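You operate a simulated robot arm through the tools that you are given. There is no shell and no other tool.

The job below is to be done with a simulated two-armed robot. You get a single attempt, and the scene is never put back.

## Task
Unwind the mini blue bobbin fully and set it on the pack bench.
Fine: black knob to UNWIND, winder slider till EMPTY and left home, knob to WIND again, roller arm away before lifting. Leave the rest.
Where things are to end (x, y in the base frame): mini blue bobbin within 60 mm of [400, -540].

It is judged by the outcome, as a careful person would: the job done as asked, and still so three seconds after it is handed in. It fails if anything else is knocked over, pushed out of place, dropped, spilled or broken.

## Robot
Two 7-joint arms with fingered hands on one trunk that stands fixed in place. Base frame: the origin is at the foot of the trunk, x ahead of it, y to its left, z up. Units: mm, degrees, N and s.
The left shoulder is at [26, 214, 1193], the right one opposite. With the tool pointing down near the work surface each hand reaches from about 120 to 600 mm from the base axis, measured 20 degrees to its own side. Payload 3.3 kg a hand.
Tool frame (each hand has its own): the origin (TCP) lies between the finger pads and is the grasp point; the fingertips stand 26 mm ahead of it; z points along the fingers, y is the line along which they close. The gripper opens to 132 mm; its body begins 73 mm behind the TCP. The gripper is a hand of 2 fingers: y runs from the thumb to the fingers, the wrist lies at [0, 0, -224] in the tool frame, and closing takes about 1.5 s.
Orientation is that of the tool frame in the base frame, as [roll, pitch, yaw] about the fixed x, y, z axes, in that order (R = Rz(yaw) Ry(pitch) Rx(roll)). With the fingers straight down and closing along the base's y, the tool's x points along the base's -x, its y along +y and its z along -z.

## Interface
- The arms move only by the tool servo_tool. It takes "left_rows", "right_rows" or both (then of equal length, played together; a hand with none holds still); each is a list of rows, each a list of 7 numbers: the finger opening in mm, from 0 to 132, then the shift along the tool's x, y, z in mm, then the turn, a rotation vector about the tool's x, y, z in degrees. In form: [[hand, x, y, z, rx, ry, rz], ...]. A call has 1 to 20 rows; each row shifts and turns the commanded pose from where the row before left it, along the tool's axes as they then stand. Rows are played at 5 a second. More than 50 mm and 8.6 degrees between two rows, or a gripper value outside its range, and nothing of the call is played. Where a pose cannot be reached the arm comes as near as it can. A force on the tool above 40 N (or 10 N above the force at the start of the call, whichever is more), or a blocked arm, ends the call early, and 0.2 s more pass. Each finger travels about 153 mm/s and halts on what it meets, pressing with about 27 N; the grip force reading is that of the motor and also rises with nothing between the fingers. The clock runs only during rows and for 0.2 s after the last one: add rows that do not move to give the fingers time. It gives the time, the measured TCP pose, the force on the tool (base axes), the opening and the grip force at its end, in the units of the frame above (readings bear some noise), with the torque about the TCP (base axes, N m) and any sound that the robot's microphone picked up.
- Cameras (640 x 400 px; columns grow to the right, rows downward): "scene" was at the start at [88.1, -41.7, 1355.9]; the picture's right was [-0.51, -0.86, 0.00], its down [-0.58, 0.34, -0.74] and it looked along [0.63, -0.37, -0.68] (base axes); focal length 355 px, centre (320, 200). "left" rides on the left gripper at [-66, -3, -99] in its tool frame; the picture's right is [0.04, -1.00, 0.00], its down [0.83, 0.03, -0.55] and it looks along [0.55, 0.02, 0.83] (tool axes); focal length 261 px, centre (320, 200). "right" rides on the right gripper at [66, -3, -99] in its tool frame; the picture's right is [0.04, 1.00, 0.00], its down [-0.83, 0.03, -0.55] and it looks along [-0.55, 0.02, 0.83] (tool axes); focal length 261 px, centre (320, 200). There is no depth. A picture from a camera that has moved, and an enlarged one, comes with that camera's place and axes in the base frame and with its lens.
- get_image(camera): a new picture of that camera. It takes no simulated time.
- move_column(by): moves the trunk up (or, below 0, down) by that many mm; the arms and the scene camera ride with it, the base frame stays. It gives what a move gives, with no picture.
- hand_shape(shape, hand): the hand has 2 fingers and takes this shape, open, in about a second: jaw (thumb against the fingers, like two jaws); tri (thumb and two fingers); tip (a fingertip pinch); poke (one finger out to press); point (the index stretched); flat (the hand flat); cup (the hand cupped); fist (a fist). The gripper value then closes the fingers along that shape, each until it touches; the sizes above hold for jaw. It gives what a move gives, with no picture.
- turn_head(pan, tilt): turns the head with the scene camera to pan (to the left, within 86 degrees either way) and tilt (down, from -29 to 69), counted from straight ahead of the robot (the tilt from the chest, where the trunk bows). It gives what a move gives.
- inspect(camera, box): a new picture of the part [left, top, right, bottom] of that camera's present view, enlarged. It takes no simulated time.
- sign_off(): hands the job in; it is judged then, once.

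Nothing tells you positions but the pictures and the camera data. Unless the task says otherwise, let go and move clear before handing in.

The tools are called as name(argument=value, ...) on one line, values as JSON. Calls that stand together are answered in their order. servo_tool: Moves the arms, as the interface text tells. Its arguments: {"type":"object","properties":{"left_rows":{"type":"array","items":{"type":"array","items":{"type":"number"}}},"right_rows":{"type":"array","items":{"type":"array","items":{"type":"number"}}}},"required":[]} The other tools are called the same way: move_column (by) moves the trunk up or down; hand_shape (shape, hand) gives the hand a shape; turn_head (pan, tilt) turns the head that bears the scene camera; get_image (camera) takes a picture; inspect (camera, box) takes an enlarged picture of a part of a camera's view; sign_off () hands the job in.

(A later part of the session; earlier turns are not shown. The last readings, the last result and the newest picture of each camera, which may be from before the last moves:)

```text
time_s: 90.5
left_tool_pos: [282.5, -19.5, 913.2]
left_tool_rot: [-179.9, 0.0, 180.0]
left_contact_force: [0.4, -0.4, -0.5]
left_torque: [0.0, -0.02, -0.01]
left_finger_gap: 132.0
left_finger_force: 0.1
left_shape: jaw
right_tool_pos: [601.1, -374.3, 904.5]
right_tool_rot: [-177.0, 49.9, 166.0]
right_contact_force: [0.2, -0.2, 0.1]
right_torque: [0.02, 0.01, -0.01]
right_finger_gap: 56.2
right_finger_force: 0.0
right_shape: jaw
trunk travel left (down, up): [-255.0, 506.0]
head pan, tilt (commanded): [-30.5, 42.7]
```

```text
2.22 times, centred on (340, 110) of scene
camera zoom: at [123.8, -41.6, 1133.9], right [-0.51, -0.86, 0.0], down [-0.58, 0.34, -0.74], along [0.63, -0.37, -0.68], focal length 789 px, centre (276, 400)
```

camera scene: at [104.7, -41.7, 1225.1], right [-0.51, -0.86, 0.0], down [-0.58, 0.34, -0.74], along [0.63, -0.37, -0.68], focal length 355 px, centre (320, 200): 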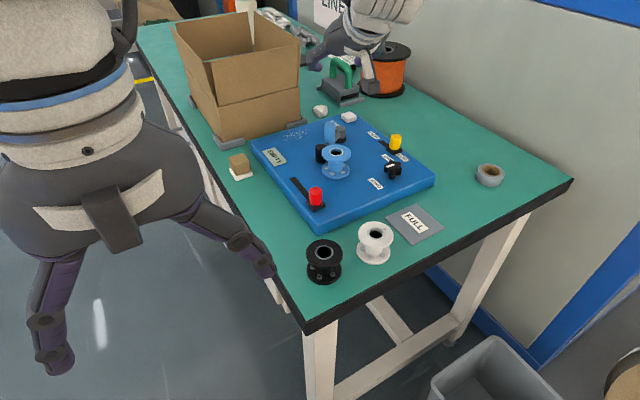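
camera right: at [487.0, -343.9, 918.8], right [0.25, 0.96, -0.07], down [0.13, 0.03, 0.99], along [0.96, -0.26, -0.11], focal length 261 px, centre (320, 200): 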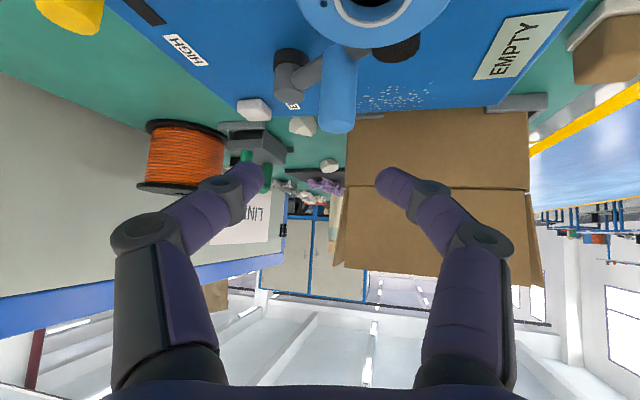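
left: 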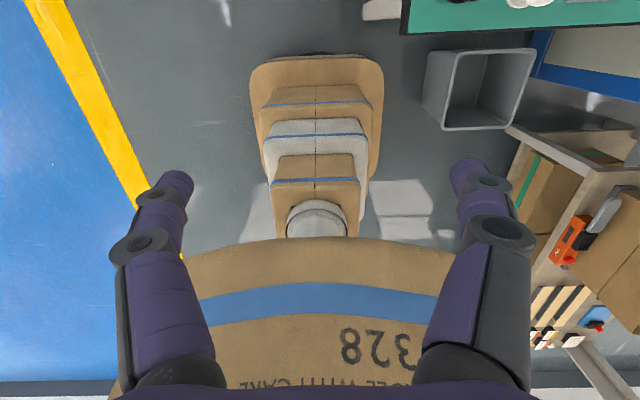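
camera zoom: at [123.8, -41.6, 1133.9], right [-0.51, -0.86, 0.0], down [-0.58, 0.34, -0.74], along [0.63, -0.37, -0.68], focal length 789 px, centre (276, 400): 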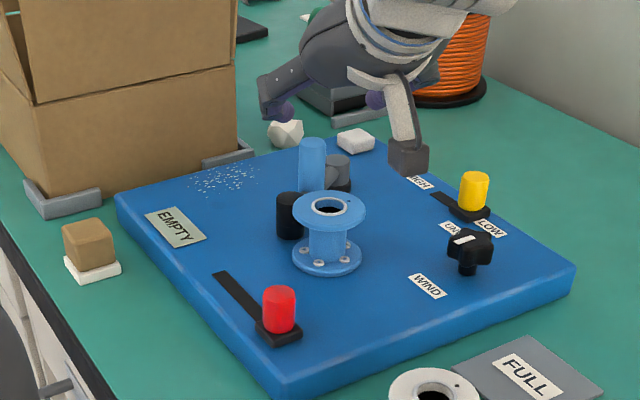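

The handle is about 8 mm to the tool's +y side and still ahead. I'll move over it and come down with the fingers straddling it.

servo_tool(right_rows=[[52, -1.9, 4.2, 13.3, 0, 0, 0], [52, -1.9, 4.2, 13.3, 0, 0, 0], [52, 8, 0.3, 6.7, 0, 0, 0], [52, 8, 0.3, 6.7, 0, 0, 0], [52, 0, 0, 0, 0, 0, 0]])

get_image(camera="right")

inspect(camera="scene", box=[230, 20, 450, 200])

```text
time_s: 91.7
left_tool_pos: [282.9, -19.5, 911.2]
left_tool_rot: [180.0, 0.0, -180.0]
left_contact_force: [0.4, 0.2, 0.1]
left_torque: [0.01, -0.03, 0.0]
left_finger_gap: 132.0
left_finger_force: 0.0
left_shape: jaw
right_tool_pos: [625.4, -372.0, 868.4]
right_tool_rot: [-176.9, 49.8, 166.1]
right_contact_force: [0.9, 0.3, -0.5]
right_torque: [-0.01, 0.01, -0.03]
right_finger_gap: 52.5
right_finger_force: 0.0
right_shape: jaw
trunk travel left (down, up): [-255.0, 506.0]
head pan, tilt (commanded): [-30.5, 42.7]
```

```text
taken
camera right: at [511.2, -342.3, 882.2], right [0.25, 0.96, -0.07], down [0.13, 0.03, 0.99], along [0.96, -0.26, -0.12], focal length 261 px, centre (320, 200)
```

right: 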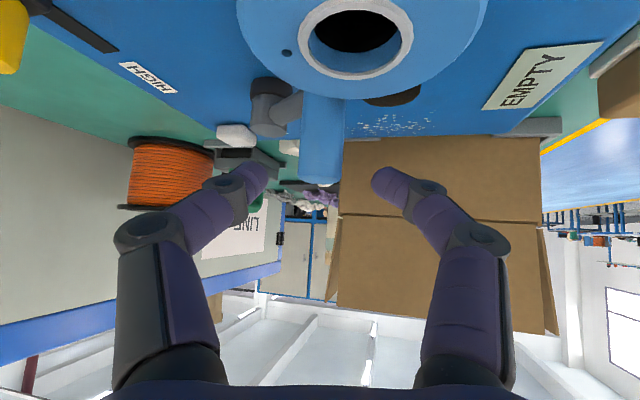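

```text
2.22 times, centred on (340, 110) of scene
camera zoom: at [124.1, -41.7, 1133.7], right [-0.51, -0.86, 0.0], down [-0.58, 0.34, -0.74], along [0.63, -0.37, -0.68], focal length 789 px, centre (276, 400)
```

zoom: 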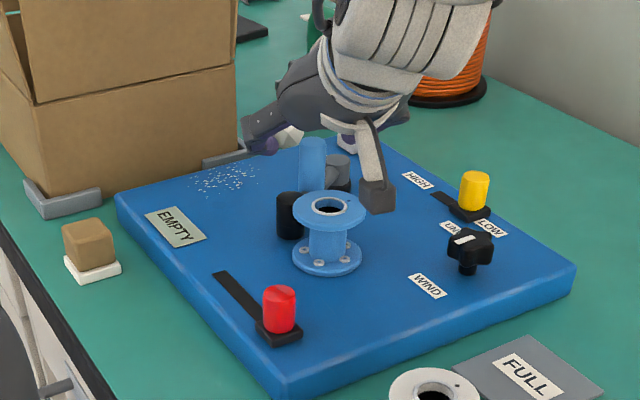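

The handle is centred between the fingers. Lowering 18 mm more and closing on it; the camera block stays above the bobbin.

servo_tool(right_rows=[[52, 7, 0.3, 5.9, 0, 0, 0], [52, 7, 0.3, 5.9, 0, 0, 0], [42, 0, 0, 0, 0, 0, 0], [32, 0, 0, 0, 0, 0, 0], [24, 0, 0, 0, 0, 0, 0], [14, 0, 0, 0, 0, 0, 0], [14, 0, 0, 0, 0, 0, 0], [14, 0, 0, 0, 0, 0, 0]])

get_image(camera="right")

inspect(camera="scene", box=[230, 20, 450, 200])

```text
time_s: 93.5
left_tool_pos: [283.2, -19.0, 912.6]
left_tool_rot: [-180.0, -0.1, -180.0]
left_contact_force: [-0.4, 0.6, -0.2]
left_torque: [-0.02, -0.04, -0.01]
left_finger_gap: 131.5
left_finger_force: 0.0
left_shape: jaw
right_tool_pos: [626.6, -372.9, 849.4]
right_tool_rot: [-177.1, 49.9, 166.0]
right_contact_force: [8.1, -3.5, -0.8]
right_torque: [-0.01, -0.07, 0.09]
right_finger_gap: 13.4
right_finger_force: 27.0
right_shape: jaw
trunk travel left (down, up): [-255.0, 506.0]
head pan, tilt (commanded): [-30.5, 42.7]
```

```text
taken
camera right: at [512.3, -342.8, 863.5], right [0.25, 0.96, -0.07], down [0.13, 0.03, 0.99], along [0.96, -0.26, -0.12], focal length 261 px, centre (320, 200)
```

right: 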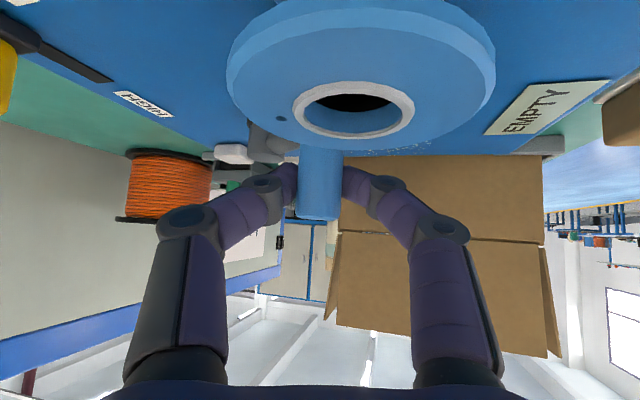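

```text
2.22 times, centred on (340, 110) of scene
camera zoom: at [125.0, -42.1, 1133.6], right [-0.51, -0.86, 0.0], down [-0.58, 0.34, -0.73], along [0.63, -0.37, -0.68], focal length 789 px, centre (276, 400)
```

zoom: 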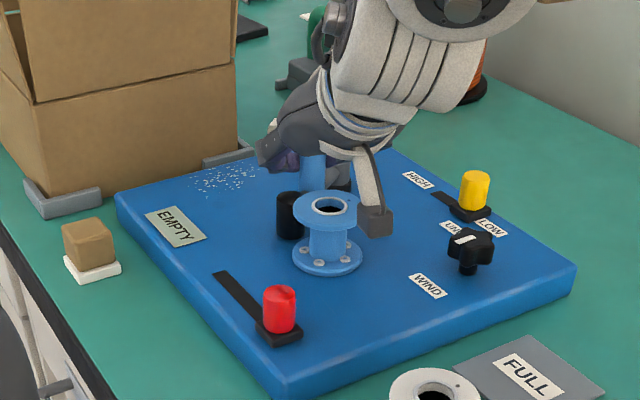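

The handle is gripped. I'll swing it along its arc in small steps, starting with the first ~13° to see that it moves freely.

servo_tool(right_rows=[[14, -3, 3.6, 3.3, 0, 0, 0], [14, -3, 3.6, 3.4, 0, 0, 0], [14, 0, 0, 0, 0, 0, 0]])

get_image(camera="right")

inspect(camera="scene", box=[280, 40, 400, 150])

```text
time_s: 94.3
left_tool_pos: [281.5, -19.5, 911.7]
left_tool_rot: [179.9, 0.1, -180.0]
left_contact_force: [-0.2, 0.3, 1.2]
left_torque: [0.02, 0.03, -0.04]
left_finger_gap: 131.8
left_finger_force: 0.1
left_shape: jaw
right_tool_pos: [634.9, -368.8, 848.1]
right_tool_rot: [-176.9, 49.6, 166.0]
right_contact_force: [-2.0, -3.9, -1.7]
right_torque: [-0.04, 0.07, -0.16]
right_finger_gap: 12.6
right_finger_force: 27.1
right_shape: jaw
trunk travel left (down, up): [-255.0, 506.0]
head pan, tilt (commanded): [-30.5, 42.7]
```

```text
taken
camera right: at [521.8, -339.0, 863.5], right [0.25, 0.96, -0.07], down [0.13, 0.03, 0.99], along [0.96, -0.26, -0.12], focal length 261 px, centre (320, 200)
```

right: 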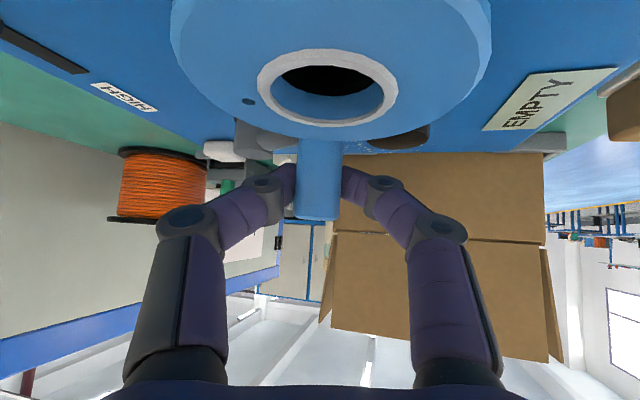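

```text
3.64 times, centred on (340, 95) of scene
camera zoom: at [124.0, -42.2, 1133.7], right [-0.51, -0.86, 0.0], down [-0.58, 0.34, -0.74], along [0.63, -0.37, -0.68], focal length 1290 px, centre (247, 582)
```

zoom: 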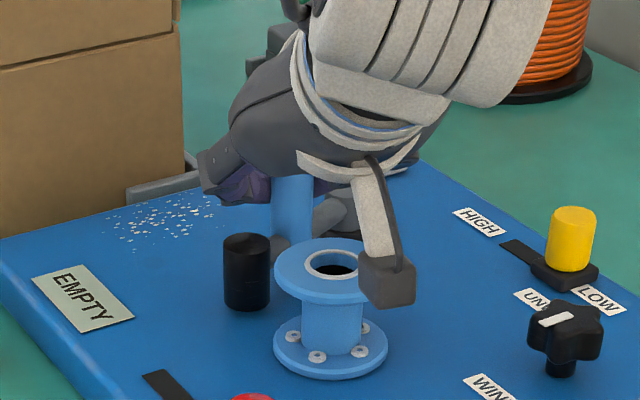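

The handle moves freely and the roller is coming off the bobbin. The camera block clears the bobbin by about 15 mm, so I'll continue along the arc.

servo_tool(right_rows=[[14, -3.8, 2.5, 4.3, 0, 0, 0], [14, -3.7, 2.5, 4.3, 0, 0, 0], [14, -4, 1, 4.7, 0, 0, 0], [14, -4, 1, 4.7, 0, 0, 0], [14, 0, 0, 0, 0, 0, 0]])

get_image(camera="right")

inspect(camera="scene", box=[280, 40, 400, 150])

```text
time_s: 95.5
left_tool_pos: [281.6, -18.6, 913.2]
left_tool_rot: [179.9, 0.0, 179.9]
left_contact_force: [0.0, -1.0, -0.1]
left_torque: [-0.01, 0.01, 0.0]
left_finger_gap: 132.1
left_finger_force: 0.1
left_shape: jaw
right_tool_pos: [659.9, -367.8, 850.7]
right_tool_rot: [-177.0, 49.9, 166.1]
right_contact_force: [-0.6, -0.3, 0.4]
right_torque: [0.0, -0.01, 0.0]
right_finger_gap: 7.4
right_finger_force: 26.9
right_shape: jaw
trunk travel left (down, up): [-255.0, 506.0]
head pan, tilt (commanded): [-30.5, 42.7]
```

```text
taken
camera right: at [546.8, -338.2, 864.6], right [0.25, 0.97, -0.07], down [0.13, 0.03, 0.99], along [0.96, -0.26, -0.12], focal length 261 px, centre (320, 200)
```

right: 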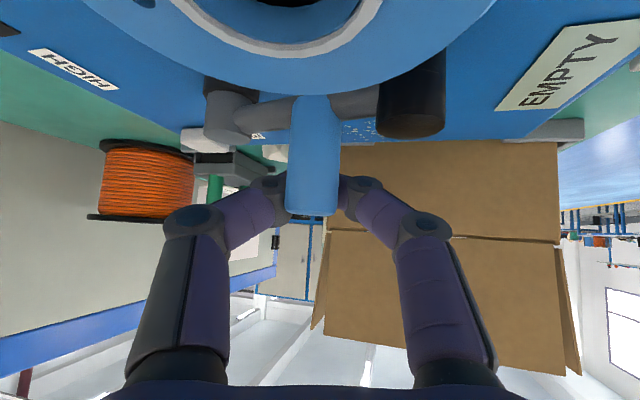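

```text
3.64 times, centred on (340, 95) of scene
camera zoom: at [124.1, -41.7, 1133.8], right [-0.51, -0.86, 0.0], down [-0.58, 0.34, -0.74], along [0.63, -0.37, -0.68], focal length 1290 px, centre (247, 582)
```

zoom: 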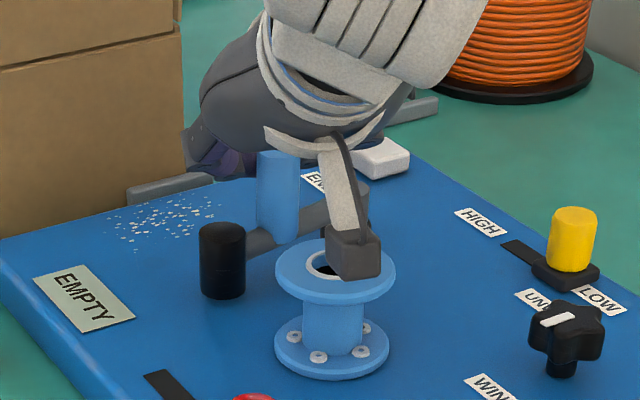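

The handle slipped out behind the fingertips after about 19° of swing; the roller is already off the bobbin, but I want it further away. I'll raise slightly, open, draw back past the handle, and close so I can push it from behind with the closed fingertips.

servo_tool(right_rows=[[8, -6.9, -0.3, -5.8, 0, 0, 0], [28, 0, 0, 0, 0, 0, 0], [46, 0, 0, 0, 0, 0, 0], [46, 0, 0, 0, 0, 0, 0], [46, 9.6, 0.4, -11.5, 0, 0, 0], [46, 9.6, 0.4, -11.5, 0, 0, 0], [46, 9.6, 0.4, -11.5, 0, 0, 0], [46, 0, 0, 0, 0, 0, 0]])

get_image(camera="right")

inspect(camera="scene", box=[280, 40, 400, 150])

```text
time_s: 97.3
left_tool_pos: [281.6, -18.5, 911.8]
left_tool_rot: [-180.0, -0.1, 180.0]
left_contact_force: [-0.6, -0.1, -0.7]
left_torque: [-0.02, 0.02, 0.0]
left_finger_gap: 131.9
left_finger_force: 0.0
left_shape: jaw
right_tool_pos: [617.9, -354.8, 857.8]
right_tool_rot: [-176.9, 49.8, 166.2]
right_contact_force: [-0.2, -0.7, 0.3]
right_torque: [-0.01, 0.0, 0.06]
right_finger_gap: 45.8
right_finger_force: 0.0
right_shape: jaw
trunk travel left (down, up): [-255.0, 506.0]
head pan, tilt (commanded): [-30.5, 42.7]
```

```text
taken
camera right: at [504.1, -325.0, 873.1], right [0.25, 0.96, -0.07], down [0.13, 0.03, 0.99], along [0.96, -0.26, -0.12], focal length 261 px, centre (320, 200)
```

right: 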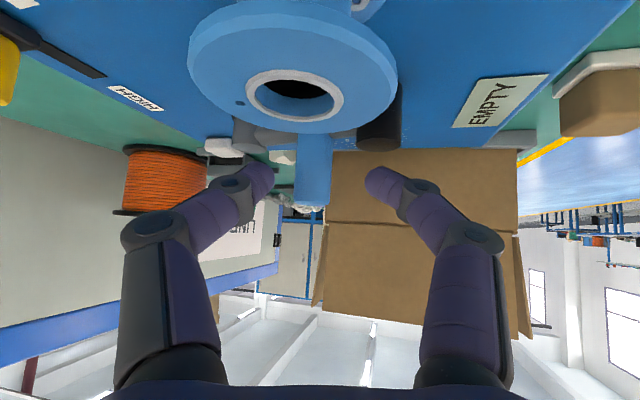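

```text
3.64 times, centred on (340, 95) of scene
camera zoom: at [124.1, -41.7, 1133.7], right [-0.51, -0.86, 0.0], down [-0.58, 0.34, -0.74], along [0.63, -0.37, -0.68], focal length 1290 px, centre (247, 582)
```

zoom: 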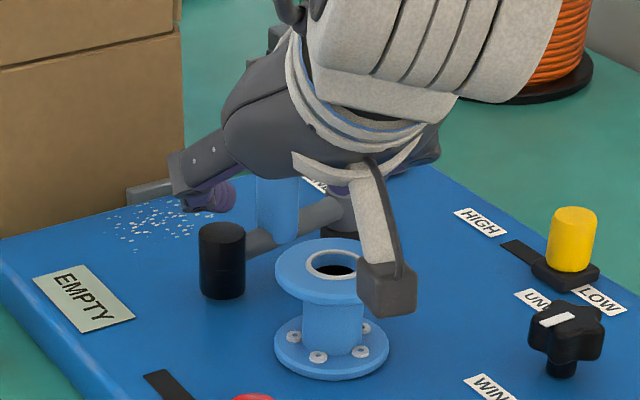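

Now closing the fingers behind the handle.

servo_tool(right_rows=[[30, 0, 0, 0, 0, 0, 0], [16, 0, 0, 0, 0, 0, 0], [6, 0, 0, 0, 0, 0, 0], [6, 0, 0, 0, 0, 0, 0], [6, 0, 0, 0, 0, 0, 0]])

get_image(camera="right")

inspect(camera="scene", box=[280, 40, 400, 150])

```text
time_s: 98.5
left_tool_pos: [282.1, -18.4, 912.7]
left_tool_rot: [-179.9, 0.0, -180.0]
left_contact_force: [1.0, 0.7, 0.3]
left_torque: [-0.01, -0.01, 0.05]
left_finger_gap: 131.8
left_finger_force: 0.1
left_shape: jaw
right_tool_pos: [617.5, -356.6, 858.7]
right_tool_rot: [-176.9, 49.7, 166.1]
right_contact_force: [-0.4, -0.2, 1.1]
right_torque: [-0.03, 0.0, -0.02]
right_finger_gap: 6.4
right_finger_force: 0.0
right_shape: jaw
trunk travel left (down, up): [-255.0, 506.0]
head pan, tilt (commanded): [-30.5, 42.7]
```

```text
taken
camera right: at [504.2, -324.9, 873.0], right [0.25, 0.96, -0.07], down [0.13, 0.03, 0.99], along [0.96, -0.26, -0.12], focal length 261 px, centre (320, 200)
```

right: 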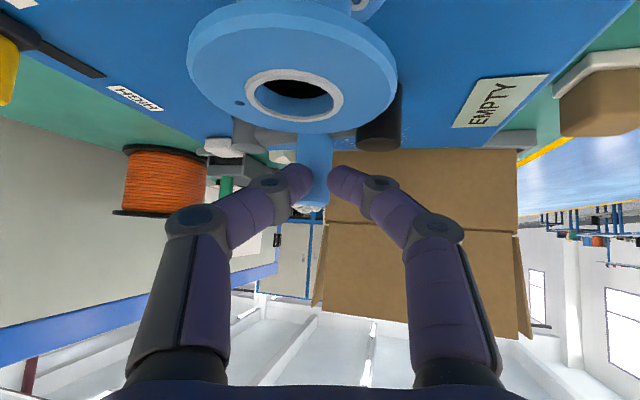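

```text
3.64 times, centred on (340, 95) of scene
camera zoom: at [124.1, -41.7, 1133.7], right [-0.51, -0.86, 0.0], down [-0.58, 0.34, -0.74], along [0.63, -0.37, -0.68], focal length 1290 px, centre (247, 582)
```

zoom: 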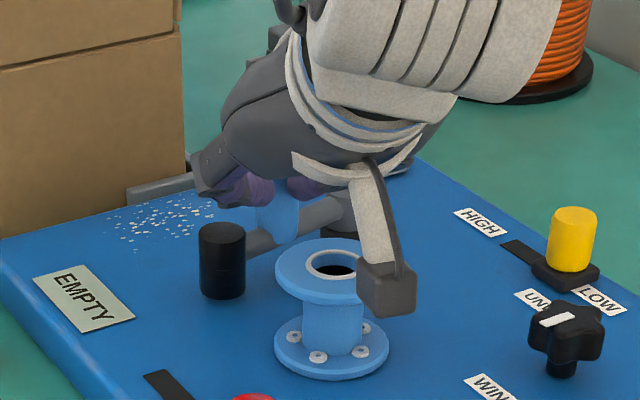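

The fingertips are behind the handle now. Pushing it forward along its arc in 5 mm steps.

servo_tool(right_rows=[[6, -3.2, -0.15, 3.8, 0, 0, 0], [6, -3.2, -0.15, 3.8, 0, 0, 0], [6, -3.2, -0.15, 3.8, 0, 0, 0], [6, -3.2, -0.15, 3.8, 0, 0, 0], [6, -3.2, -0.15, 3.8, 0, 0, 0], [6, 0, 0, 0, 0, 0, 0]])

get_image(camera="right")

inspect(camera="scene", box=[280, 40, 400, 150])

```text
time_s: 99.9
left_tool_pos: [281.9, -17.9, 913.4]
left_tool_rot: [-180.0, 0.0, -180.0]
left_contact_force: [0.0, -0.5, 0.2]
left_torque: [0.03, 0.03, 0.01]
left_finger_gap: 131.9
left_finger_force: 0.1
left_shape: jaw
right_tool_pos: [641.4, -362.4, 859.3]
right_tool_rot: [-176.9, 49.8, 166.1]
right_contact_force: [-0.8, 3.4, 1.2]
right_torque: [0.01, 0.03, 0.02]
right_finger_gap: 6.7
right_finger_force: 0.1
right_shape: jaw
trunk travel left (down, up): [-255.0, 506.0]
head pan, tilt (commanded): [-30.5, 42.7]
```

```text
taken
camera right: at [527.9, -332.1, 873.4], right [0.25, 0.97, -0.07], down [0.13, 0.03, 0.99], along [0.96, -0.26, -0.12], focal length 261 px, centre (320, 200)
```

right: 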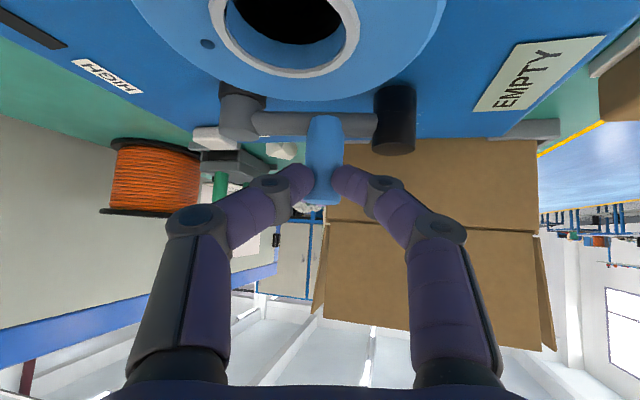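

```text
3.64 times, centred on (340, 95) of scene
camera zoom: at [124.0, -41.4, 1133.8], right [-0.51, -0.86, 0.0], down [-0.58, 0.34, -0.74], along [0.63, -0.37, -0.68], focal length 1290 px, centre (247, 582)
```

zoom: 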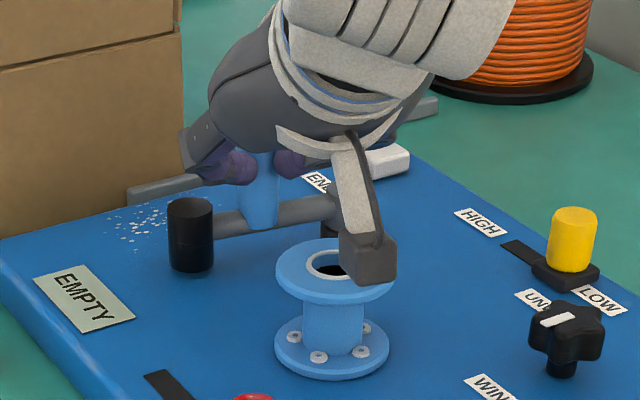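

It swings well with little force. Continuing another ~30 mm.

servo_tool(right_rows=[[6, -3.2, -0.15, 3.8, 0, 0, 0], [6, -3.2, -0.15, 3.8, 0, 0, 0], [6, -3.2, -0.15, 3.8, 0, 0, 0], [6, -3.2, -0.15, 3.8, 0, 0, 0], [6, -3.2, -0.15, 3.8, 0, 0, 0], [6, 0, 0, 0, 0, 0, 0]])

get_image(camera="right")

inspect(camera="scene", box=[280, 40, 400, 150])

```text
time_s: 101.2
left_tool_pos: [279.1, -16.0, 913.0]
left_tool_rot: [180.0, 0.1, 179.8]
left_contact_force: [-0.2, 0.9, -0.2]
left_torque: [-0.01, -0.01, 0.01]
left_finger_gap: 131.9
left_finger_force: 0.1
left_shape: jaw
right_tool_pos: [658.3, -368.4, 858.3]
right_tool_rot: [-176.5, 49.1, 166.8]
right_contact_force: [-25.9, 7.2, 5.8]
right_torque: [0.15, 0.14, -0.01]
right_finger_gap: 16.3
right_finger_force: 27.4
right_shape: jaw
trunk travel left (down, up): [-255.0, 506.0]
head pan, tilt (commanded): [-30.5, 42.7]
stopped in row 6 (right hand): the force on the tool passed its limit at 42 N (the readings are from after the stop); the commanded pose is now the measured one
```

```text
taken
camera right: at [545.3, -337.9, 873.3], right [0.25, 0.97, -0.07], down [0.14, 0.04, 0.99], along [0.96, -0.25, -0.13], focal length 261 px, centre (320, 200)
```

right: 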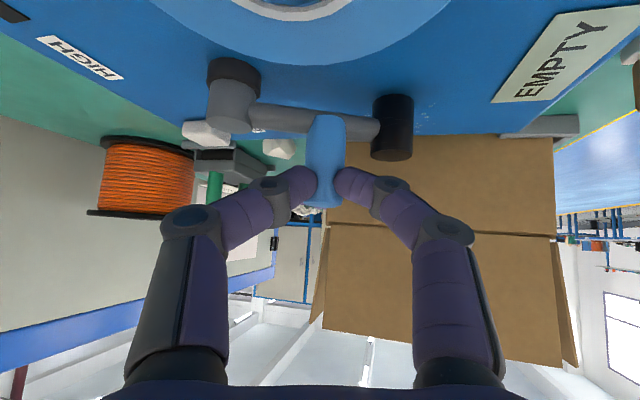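

```text
3.64 times, centred on (340, 95) of scene
camera zoom: at [120.5, -40.7, 1134.4], right [-0.51, -0.86, 0.0], down [-0.58, 0.34, -0.74], along [0.64, -0.37, -0.68], focal length 1290 px, centre (247, 582)
```

zoom: 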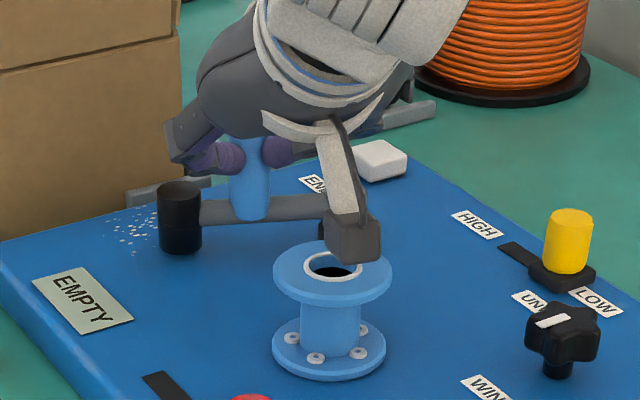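

The force rose sharply: the arm has reached its far stop, about 38° away from the bobbin. I'll open the fingers so I don't drag it back, then lift straight up.

servo_tool(right_rows=[[16, 1.6, 0, -1.9, 0, 0, 0], [30, 0, 0, 0, 0, 0, 0], [44, 0, 0, 0, 0, 0, 0], [44, 0, 0, 0, 0, 0, 0], [44, -7.6, -0.3, -6.4, 0, 0, 0], [44, -7.6, -0.3, -6.4, 0, 0, 0], [44, -7.6, -0.3, -6.4, 0, 0, 0], [44, -7.6, -0.3, -6.4, 0, 0, 0], [44, 0, 0, 0, 0, 0, 0]])

get_image(camera="right")

inspect(camera="scene", box=[260, 40, 420, 170])

```text
time_s: 103.2
left_tool_pos: [281.6, -18.7, 912.3]
left_tool_rot: [-179.9, 0.0, 180.0]
left_contact_force: [0.8, 0.0, 0.5]
left_torque: [0.0, -0.02, -0.01]
left_finger_gap: 132.1
left_finger_force: 0.1
left_shape: jaw
right_tool_pos: [661.7, -368.4, 895.3]
right_tool_rot: [-176.6, 49.2, 166.5]
right_contact_force: [0.1, 0.2, 0.7]
right_torque: [0.02, 0.02, -0.01]
right_finger_gap: 43.4
right_finger_force: 0.1
right_shape: jaw
trunk travel left (down, up): [-255.0, 506.0]
head pan, tilt (commanded): [-30.5, 42.7]
```

```text
taken
camera right: at [547.0, -338.5, 911.1], right [0.25, 0.97, -0.07], down [0.14, 0.03, 0.99], along [0.96, -0.26, -0.13], focal length 261 px, centre (320, 200)
```

right: 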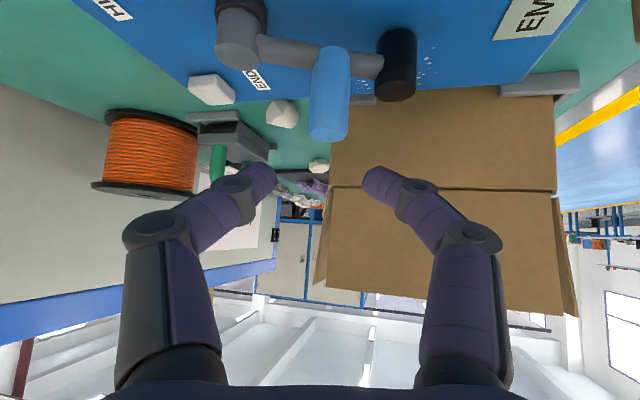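

```text
3.08 times, centred on (340, 105) of scene
camera zoom: at [124.1, -41.7, 1133.7], right [-0.51, -0.86, 0.0], down [-0.58, 0.34, -0.74], along [0.63, -0.37, -0.68], focal length 1092 px, centre (258, 492)
```

zoom: 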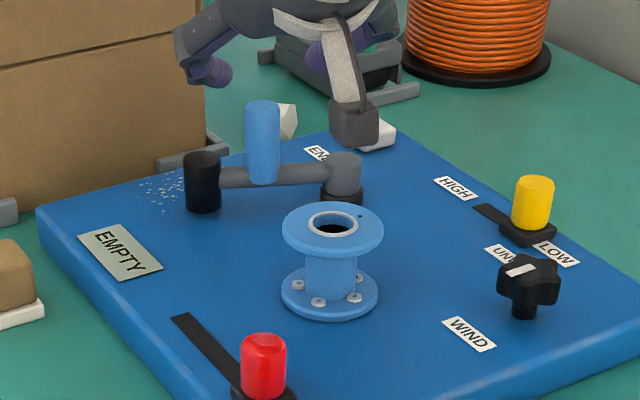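

The roller arm is parked at its stop, clear of the bobbin. Now I'll draw the hand back above the bobbin and reduce the tilt to about 25° to measure it from close by.

servo_tool(right_rows=[[50, 14.7, -1.4, -14.3, 0, 0, 0], [60, 14.7, -1.4, -14.3, 0, 0, 0], [70, 14.7, -1.4, -14.3, 0, 0, 0], [80, 14.7, -1.4, -14.3, 0, 0, 0], [84, 14.7, -1.4, -14.3, 0, 0, 0], [84, 0, 0, 0, 0, 8, 0], [84, 0, 0, 0, 0, 8, 0], [84, 0, 0, 0, 0, 8, 0], [84, 0, 0, 0, 0, 0, 0]])

get_image(camera="right")

get_image(camera="scene")

```text
time_s: 105.2
left_tool_pos: [282.3, -18.0, 913.2]
left_tool_rot: [180.0, -0.1, 179.9]
left_contact_force: [0.5, 0.0, 0.2]
left_torque: [0.04, 0.0, 0.0]
left_finger_gap: 131.7
left_finger_force: 0.1
left_shape: jaw
right_tool_pos: [550.6, -354.6, 880.7]
right_tool_rot: [-177.8, 25.0, 165.0]
right_contact_force: [-0.3, 0.0, 0.0]
right_torque: [0.01, -0.01, 0.03]
right_finger_gap: 83.6
right_finger_force: 0.1
right_shape: jaw
right hand out of reach, approached as far as the arm can: row 8
trunk travel left (down, up): [-255.0, 506.0]
head pan, tilt (commanded): [-30.5, 42.7]
```

```text
taken
camera right: at [453.5, -328.0, 943.0], right [0.24, 0.97, -0.05], down [0.52, -0.08, 0.85], along [0.82, -0.23, -0.52], focal length 261 px, centre (320, 200)
```

right: 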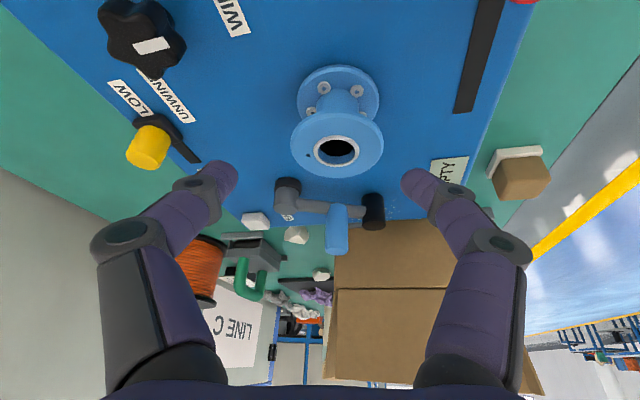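

```text
taken
camera scene: at [124.4, -41.7, 1133.7], right [-0.51, -0.86, 0.0], down [-0.58, 0.34, -0.74], along [0.63, -0.37, -0.68], focal length 355 px, centre (320, 200)
```

scene: 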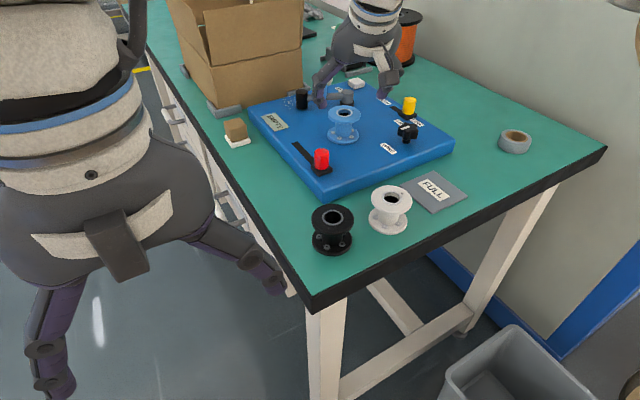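

Slight limit at the last step, but close enough. I'll zoom in to measure the bobbin relative to the hand.

inspect(camera="right", box=[260, 50, 420, 200])

inspect(camera="scene", box=[290, 70, 400, 170])

```text
2.67 times, centred on (340, 125) of right
camera zoom: at [453.5, -328.0, 943.0], right [0.24, 0.97, -0.05], down [0.52, -0.08, 0.85], along [0.82, -0.23, -0.52], focal length 695 px, centre (267, 400)
```

zoom: 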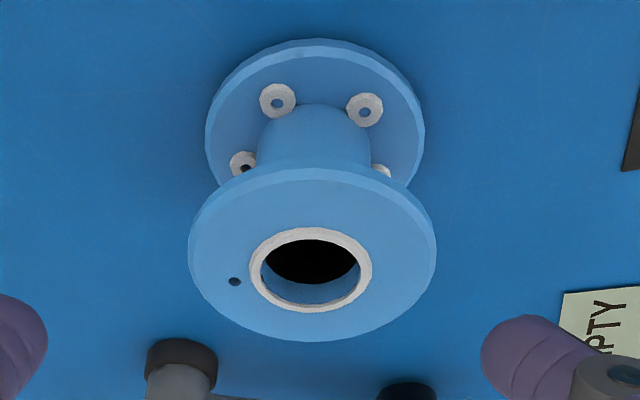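

```text
4.00 times, centred on (345, 120) of scene
camera zoom: at [124.4, -41.7, 1133.7], right [-0.51, -0.86, 0.0], down [-0.58, 0.34, -0.74], along [0.63, -0.37, -0.68], focal length 1420 px, centre (220, 520)
```

zoom: 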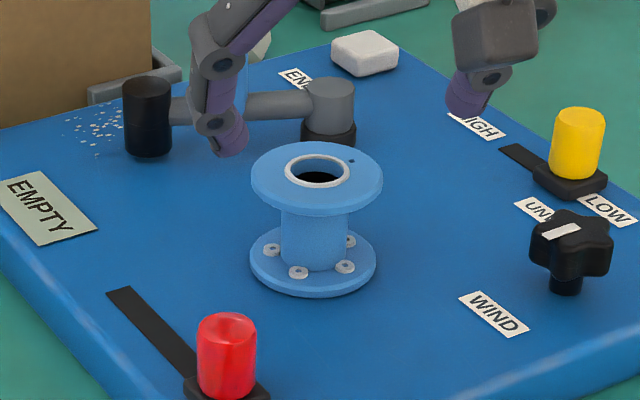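

The bobbin axis is at about (570,-352), top z≈831, flange ≈56 mm. I'll align and come down with the open fingers either side of its top flange.

servo_tool(right_rows=[[84, 1, 5, 4, 0, 0, 0], [84, 1, 4.7, 4, 0, 0, 0], [84, 1.2, 0, 12.2, 0, 0, 0], [84, 1.2, 0, 12.2, 0, 0, 0], [84, 0, 0, 0, 0, 0, 0]])

get_image(camera="right")

inspect(camera="scene", box=[270, 40, 430, 170])

```text
time_s: 106.4
left_tool_pos: [282.1, -18.9, 911.9]
left_tool_rot: [-180.0, 0.1, -179.9]
left_contact_force: [0.1, -0.5, -0.2]
left_torque: [0.02, -0.01, 0.01]
left_finger_gap: 131.9
left_finger_force: 0.0
left_shape: jaw
right_tool_pos: [559.1, -354.8, 848.7]
right_tool_rot: [-177.6, 25.0, 165.0]
right_contact_force: [-1.2, -0.2, -0.1]
right_torque: [-0.01, 0.01, -0.02]
right_finger_gap: 83.6
right_finger_force: 0.1
right_shape: jaw
right hand out of reach, approached as far as the arm can: row 2
trunk travel left (down, up): [-255.0, 506.0]
head pan, tilt (commanded): [-30.5, 42.7]
```

```text
taken
camera right: at [461.7, -327.1, 911.0], right [0.24, 0.97, -0.06], down [0.52, -0.08, 0.85], along [0.82, -0.23, -0.52], focal length 261 px, centre (320, 200)
```

right: 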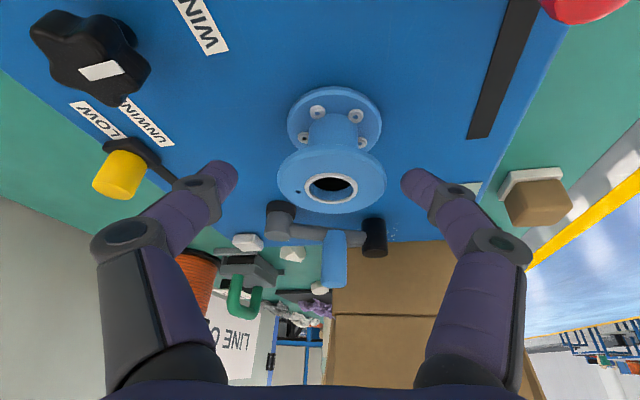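

```text
3.08 times, centred on (350, 105) of scene
camera zoom: at [124.1, -41.7, 1133.7], right [-0.51, -0.86, 0.0], down [-0.58, 0.34, -0.74], along [0.63, -0.37, -0.68], focal length 1092 px, centre (228, 492)
```

zoom: 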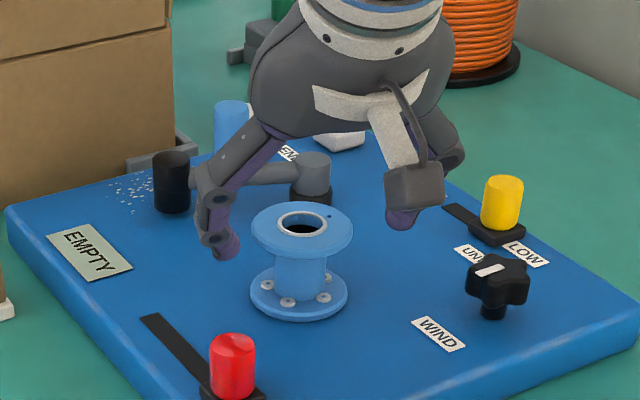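

About 6 mm of sideways correction remains. I'll continue down while correcting it.

servo_tool(right_rows=[[84, 0.2, 0, 8, 0, 0, 0], [84, 0.2, 2, 6, 0, 0, 0], [84, 0.2, 2, 5, 0, 0, 0], [84, 0.1, 2, 5, 0, 0, 0], [84, 0, 0, 0, 0, 0, 0]])

get_image(camera="right")

inspect(camera="scene", box=[270, 40, 430, 170])

```text
time_s: 107.6
left_tool_pos: [282.4, -18.4, 912.4]
left_tool_rot: [-180.0, 0.1, -180.0]
left_contact_force: [0.4, -0.5, -0.5]
left_torque: [-0.02, 0.0, -0.01]
left_finger_gap: 131.9
left_finger_force: 0.0
left_shape: jaw
right_tool_pos: [569.1, -351.8, 826.7]
right_tool_rot: [-177.6, 25.2, 165.0]
right_contact_force: [0.8, 0.7, 0.9]
right_torque: [-0.02, -0.02, -0.01]
right_finger_gap: 83.5
right_finger_force: 0.1
right_shape: jaw
trunk travel left (down, up): [-255.0, 506.0]
head pan, tilt (commanded): [-30.5, 42.7]
```

```text
taken
camera right: at [472.1, -325.0, 888.5], right [0.24, 0.97, -0.06], down [0.52, -0.08, 0.85], along [0.82, -0.23, -0.52], focal length 261 px, centre (320, 200)
```

right: 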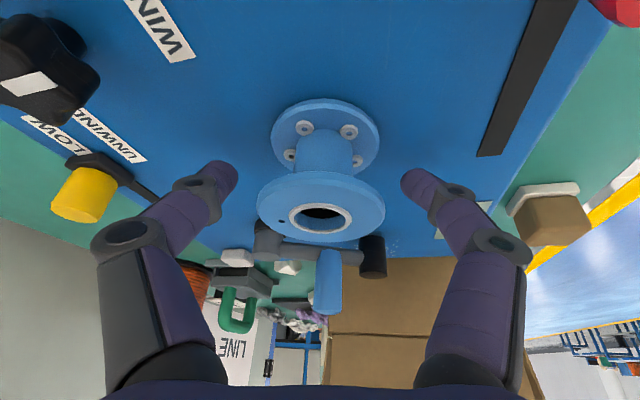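

```text
3.08 times, centred on (350, 105) of scene
camera zoom: at [124.1, -41.7, 1133.7], right [-0.51, -0.86, 0.0], down [-0.58, 0.34, -0.74], along [0.63, -0.37, -0.68], focal length 1092 px, centre (228, 492)
```

zoom: 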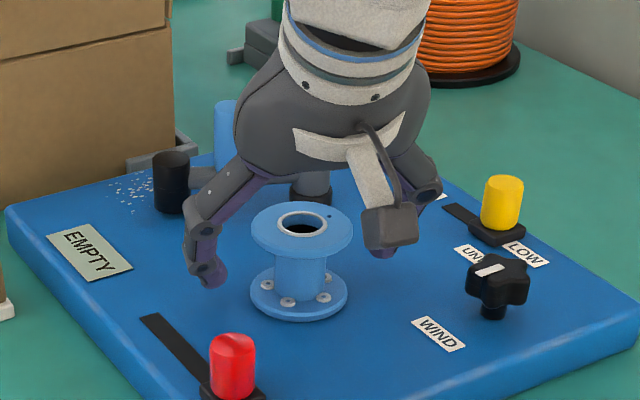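

The fingers straddle the top flange evenly. Closing gently on it.

servo_tool(right_rows=[[74, 0, 0, 0, 0, 0, 0], [66, 0, 0, 0, 0, 0, 0], [60, 0, 0, 0, 0, 0, 0], [54, 0, 0, 0, 0, 0, 0], [46, 0, 0, 0, 0, 0, 0], [40, 0, 0, 0, 0, 0, 0], [40, 0, 0, 0, 0, 0, 0]])

get_image(camera="right")

inspect(camera="scene", box=[270, 40, 430, 170])

```text
time_s: 109.2
left_tool_pos: [283.3, -18.8, 912.7]
left_tool_rot: [179.9, -0.1, 179.9]
left_contact_force: [-0.1, 0.1, 0.0]
left_torque: [0.01, -0.02, 0.0]
left_finger_gap: 132.0
left_finger_force: 0.0
left_shape: jaw
right_tool_pos: [569.1, -352.3, 826.0]
right_tool_rot: [-177.5, 25.2, 165.0]
right_contact_force: [-0.1, -1.1, 0.1]
right_torque: [-0.01, 0.0, 0.02]
right_finger_gap: 40.3
right_finger_force: 0.1
right_shape: jaw
trunk travel left (down, up): [-255.0, 506.0]
head pan, tilt (commanded): [-30.5, 42.7]
```

```text
taken
camera right: at [472.1, -325.1, 888.6], right [0.24, 0.97, -0.06], down [0.52, -0.08, 0.85], along [0.82, -0.23, -0.52], focal length 261 px, centre (320, 200)
```

right: 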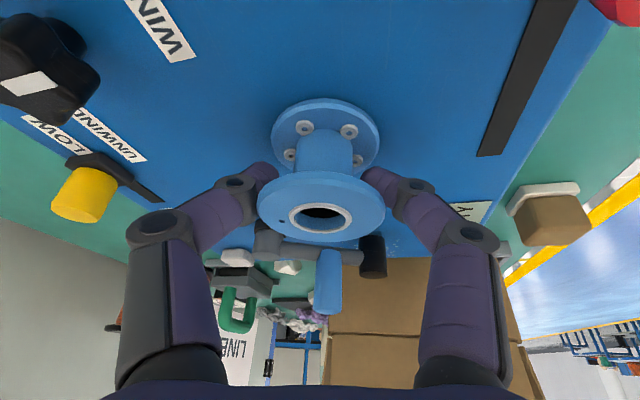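

```text
3.08 times, centred on (350, 105) of scene
camera zoom: at [124.1, -41.7, 1133.7], right [-0.51, -0.86, 0.0], down [-0.58, 0.34, -0.74], along [0.63, -0.37, -0.68], focal length 1092 px, centre (228, 492)
```

zoom: 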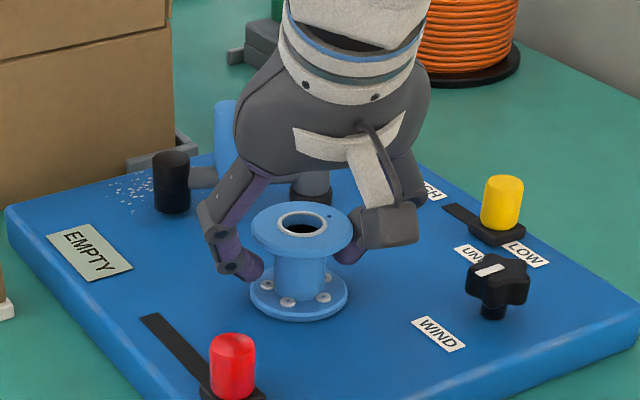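

The fingertips have passed under the top flange, so I can grip the core between the flanges, which is more secure. Closing further.

servo_tool(right_rows=[[36, 0, 0, 0, 0, 0, 0], [32, 0, 0, 0, 0, 0, 0], [28, 0, 0, 0, 0, 0, 0], [22, 0, 0, 0, 0, 0, 0], [16, 0, 0, 0, 0, 0, 0], [16, 0, 0, 0, 0, 0, 0], [16, 0, 0, 0, 0, 0, 0]])

get_image(camera="right")

inspect(camera="scene", box=[270, 40, 430, 170])

```text
time_s: 110.8
left_tool_pos: [283.1, -18.7, 911.8]
left_tool_rot: [180.0, -0.1, -180.0]
left_contact_force: [0.3, -0.5, -0.8]
left_torque: [0.0, 0.03, 0.0]
left_finger_gap: 131.9
left_finger_force: 0.1
left_shape: jaw
right_tool_pos: [569.6, -351.9, 826.1]
right_tool_rot: [-177.6, 25.1, 165.1]
right_contact_force: [5.0, 3.0, 0.2]
right_torque: [0.1, -0.13, -0.02]
right_finger_gap: 22.9
right_finger_force: 27.2
right_shape: jaw
trunk travel left (down, up): [-255.0, 506.0]
head pan, tilt (commanded): [-30.5, 42.7]
```

```text
taken
camera right: at [472.7, -324.7, 888.5], right [0.24, 0.97, -0.06], down [0.52, -0.08, 0.85], along [0.82, -0.23, -0.52], focal length 261 px, centre (320, 200)
```

right: 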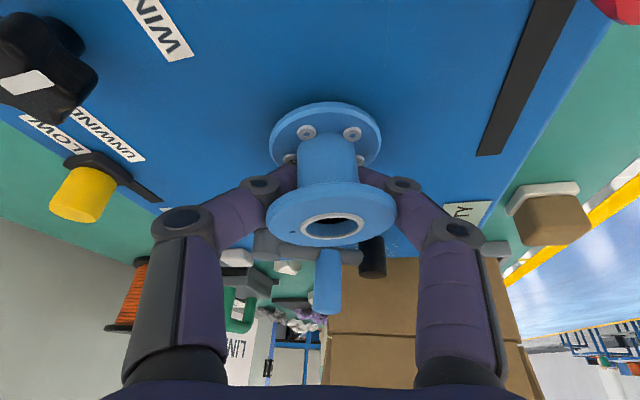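

```text
3.08 times, centred on (350, 105) of scene
camera zoom: at [124.7, -41.5, 1133.7], right [-0.51, -0.86, 0.0], down [-0.58, 0.34, -0.73], along [0.63, -0.37, -0.68], focal length 1092 px, centre (228, 492)
```

zoom: 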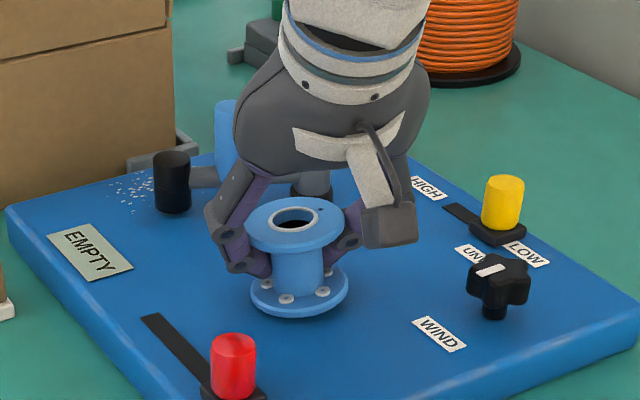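

Gripped firmly on the core at 27 N. I'll lift it straight up off the spindle using the trunk, a little first to check it comes free.

move_column(by=15)

inspect(camera="scene", box=[270, 40, 430, 170])

get_image(camera="right")

```text
time_s: 111.4
left_tool_pos: [281.5, -19.5, 927.3]
left_tool_rot: [179.8, 0.0, -180.0]
left_contact_force: [-0.4, -0.4, 0.6]
left_torque: [0.01, 0.01, 0.02]
left_finger_gap: 132.0
left_finger_force: 0.0
left_shape: jaw
right_tool_pos: [570.1, -352.7, 842.3]
right_tool_rot: [-177.5, 25.0, 165.0]
right_contact_force: [0.0, 0.4, -0.4]
right_torque: [0.0, 0.0, -0.04]
right_finger_gap: 22.6
right_finger_force: 26.9
right_shape: jaw
trunk travel left (down, up): [-270.0, 491.0]
head pan, tilt (commanded): [-30.5, 42.7]
```

```text
3.08 times, centred on (350, 105) of scene
camera zoom: at [120.8, -41.8, 1149.0], right [-0.51, -0.86, 0.0], down [-0.58, 0.34, -0.73], along [0.63, -0.37, -0.68], focal length 1092 px, centre (228, 492)
```

zoom: 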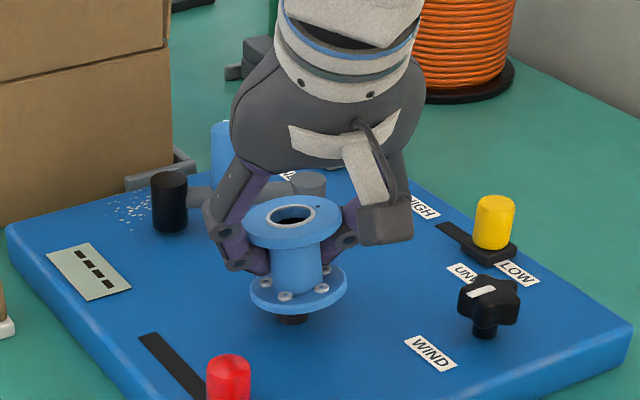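

```text
taken
camera right: at [472.2, -325.3, 903.4], right [0.24, 0.97, -0.06], down [0.52, -0.08, 0.85], along [0.82, -0.23, -0.52], focal length 261 px, centre (320, 200)
```

right: 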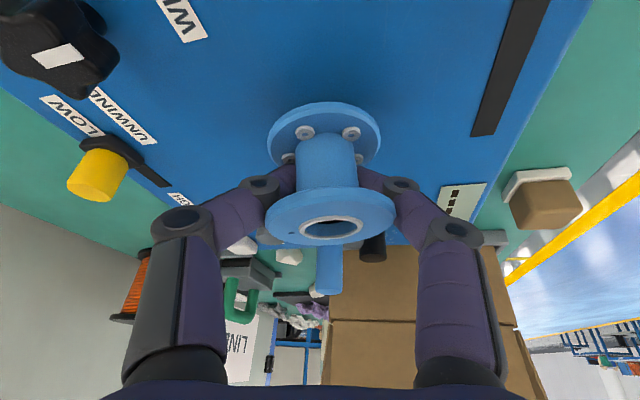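

It comes free cleanly and the display has blanked to dashes. Lifting another 60 mm.

move_column(by=60)

get_image(camera="scene")

get_image(camera="right")

```text
time_s: 112.4
left_tool_pos: [282.6, -18.4, 986.5]
left_tool_rot: [179.9, -0.2, -180.0]
left_contact_force: [0.4, -0.7, 0.0]
left_torque: [-0.03, 0.01, 0.06]
left_finger_gap: 132.0
left_finger_force: 0.1
left_shape: jaw
right_tool_pos: [566.1, -352.7, 920.0]
right_tool_rot: [-178.2, 26.8, 164.8]
right_contact_force: [0.1, 0.0, -0.7]
right_torque: [-0.02, -0.02, 0.01]
right_finger_gap: 22.7
right_finger_force: 26.8
right_shape: jaw
trunk travel left (down, up): [-330.0, 431.0]
head pan, tilt (commanded): [-30.5, 42.7]
```

```text
taken
camera scene: at [108.1, -41.8, 1209.8], right [-0.51, -0.86, 0.0], down [-0.58, 0.34, -0.73], along [0.63, -0.37, -0.68], focal length 355 px, centre (320, 200)
```

scene: 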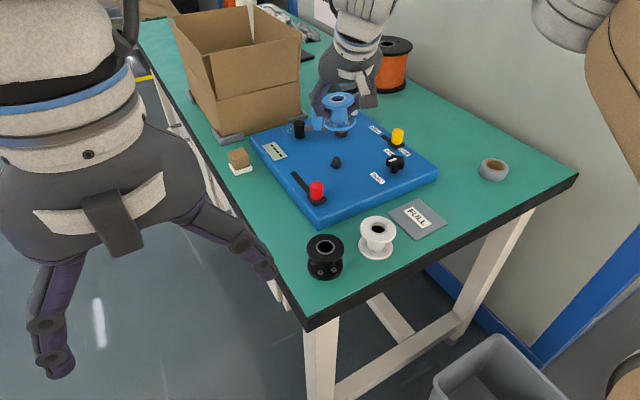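

```text
taken
camera right: at [467.7, -325.4, 977.4], right [0.24, 0.97, -0.05], down [0.49, -0.08, 0.87], along [0.84, -0.23, -0.49], focal length 261 px, centre (320, 200)
```

right: 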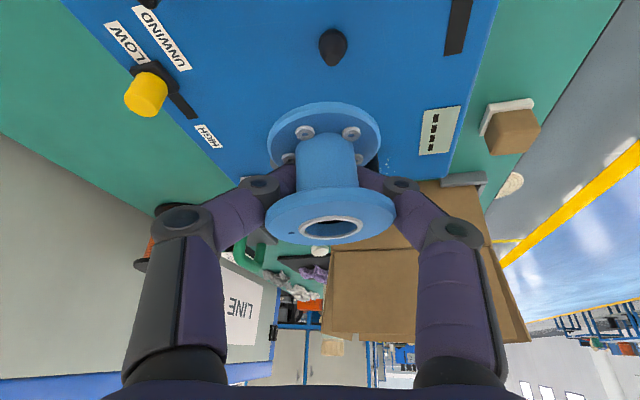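

The bobbin is held clear at z≈920 and the spindle is empty. I'll carry it across to above (400,-540), well above everything else.

servo_tool(right_rows=[[16, 10.8, -22.5, -2.5, 0, 0, 0], [16, 10.8, -22.5, -2.5, 0, 0, 0], [16, 10.8, -22.5, -2.5, 0, 0, 0], [16, 10.8, -22.5, -2.5, 0, 0, 0], [16, 10.8, -22.5, -2.5, 0, 0, 0], [16, 10.8, -22.5, -2.5, 0, 0, 0], [16, 10.8, -22.5, -2.5, 0, 0, 0], [16, 10.8, -22.5, -2.5, 0, 0, 0], [16, 10.8, -22.5, -2.5, 0, 0, 0], [16, 10.8, -22.5, -2.5, 0, 0, 0], [16, 0, 0, 0, 0, 0, 0]])

get_image(camera="scene")

get_image(camera="right")

```text
time_s: 114.8
left_tool_pos: [283.2, -19.7, 987.2]
left_tool_rot: [180.0, 0.0, -180.0]
left_contact_force: [-0.8, 0.2, 0.1]
left_torque: [0.02, 0.01, -0.03]
left_finger_gap: 131.7
left_finger_force: 0.1
left_shape: jaw
right_tool_pos: [401.2, -539.7, 898.7]
right_tool_rot: [-178.2, 26.9, 164.8]
right_contact_force: [-0.3, -0.5, -0.4]
right_torque: [-0.01, 0.0, -0.02]
right_finger_gap: 22.3
right_finger_force: 27.0
right_shape: jaw
trunk travel left (down, up): [-330.0, 431.0]
head pan, tilt (commanded): [-30.5, 42.7]
```

```text
taken
camera scene: at [107.7, -41.7, 1209.9], right [-0.51, -0.86, 0.0], down [-0.58, 0.34, -0.74], along [0.63, -0.37, -0.68], focal length 355 px, centre (320, 200)
```

scene: 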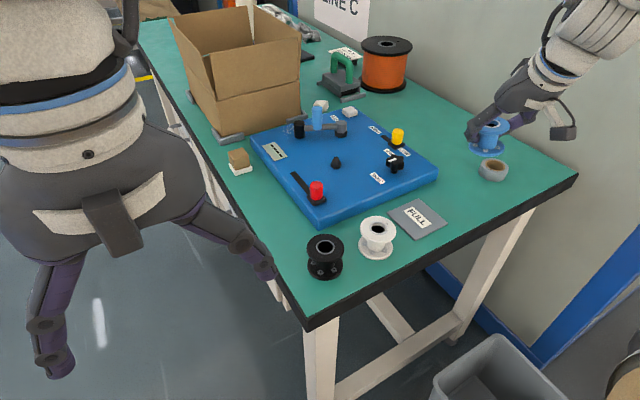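

```text
taken
camera right: at [302.0, -513.0, 957.6], right [0.24, 0.97, -0.05], down [0.49, -0.08, 0.87], along [0.84, -0.23, -0.49], focal length 261 px, centre (320, 200)
```

right: 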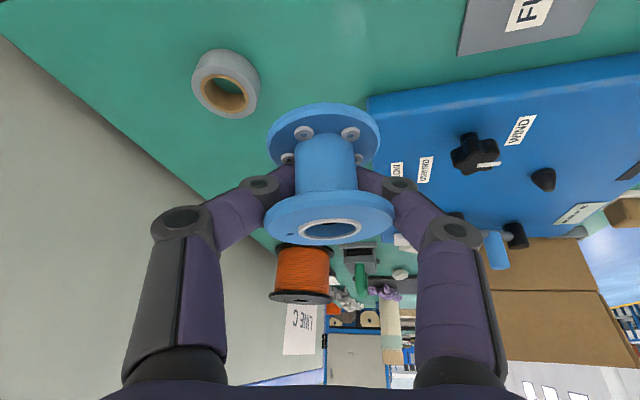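

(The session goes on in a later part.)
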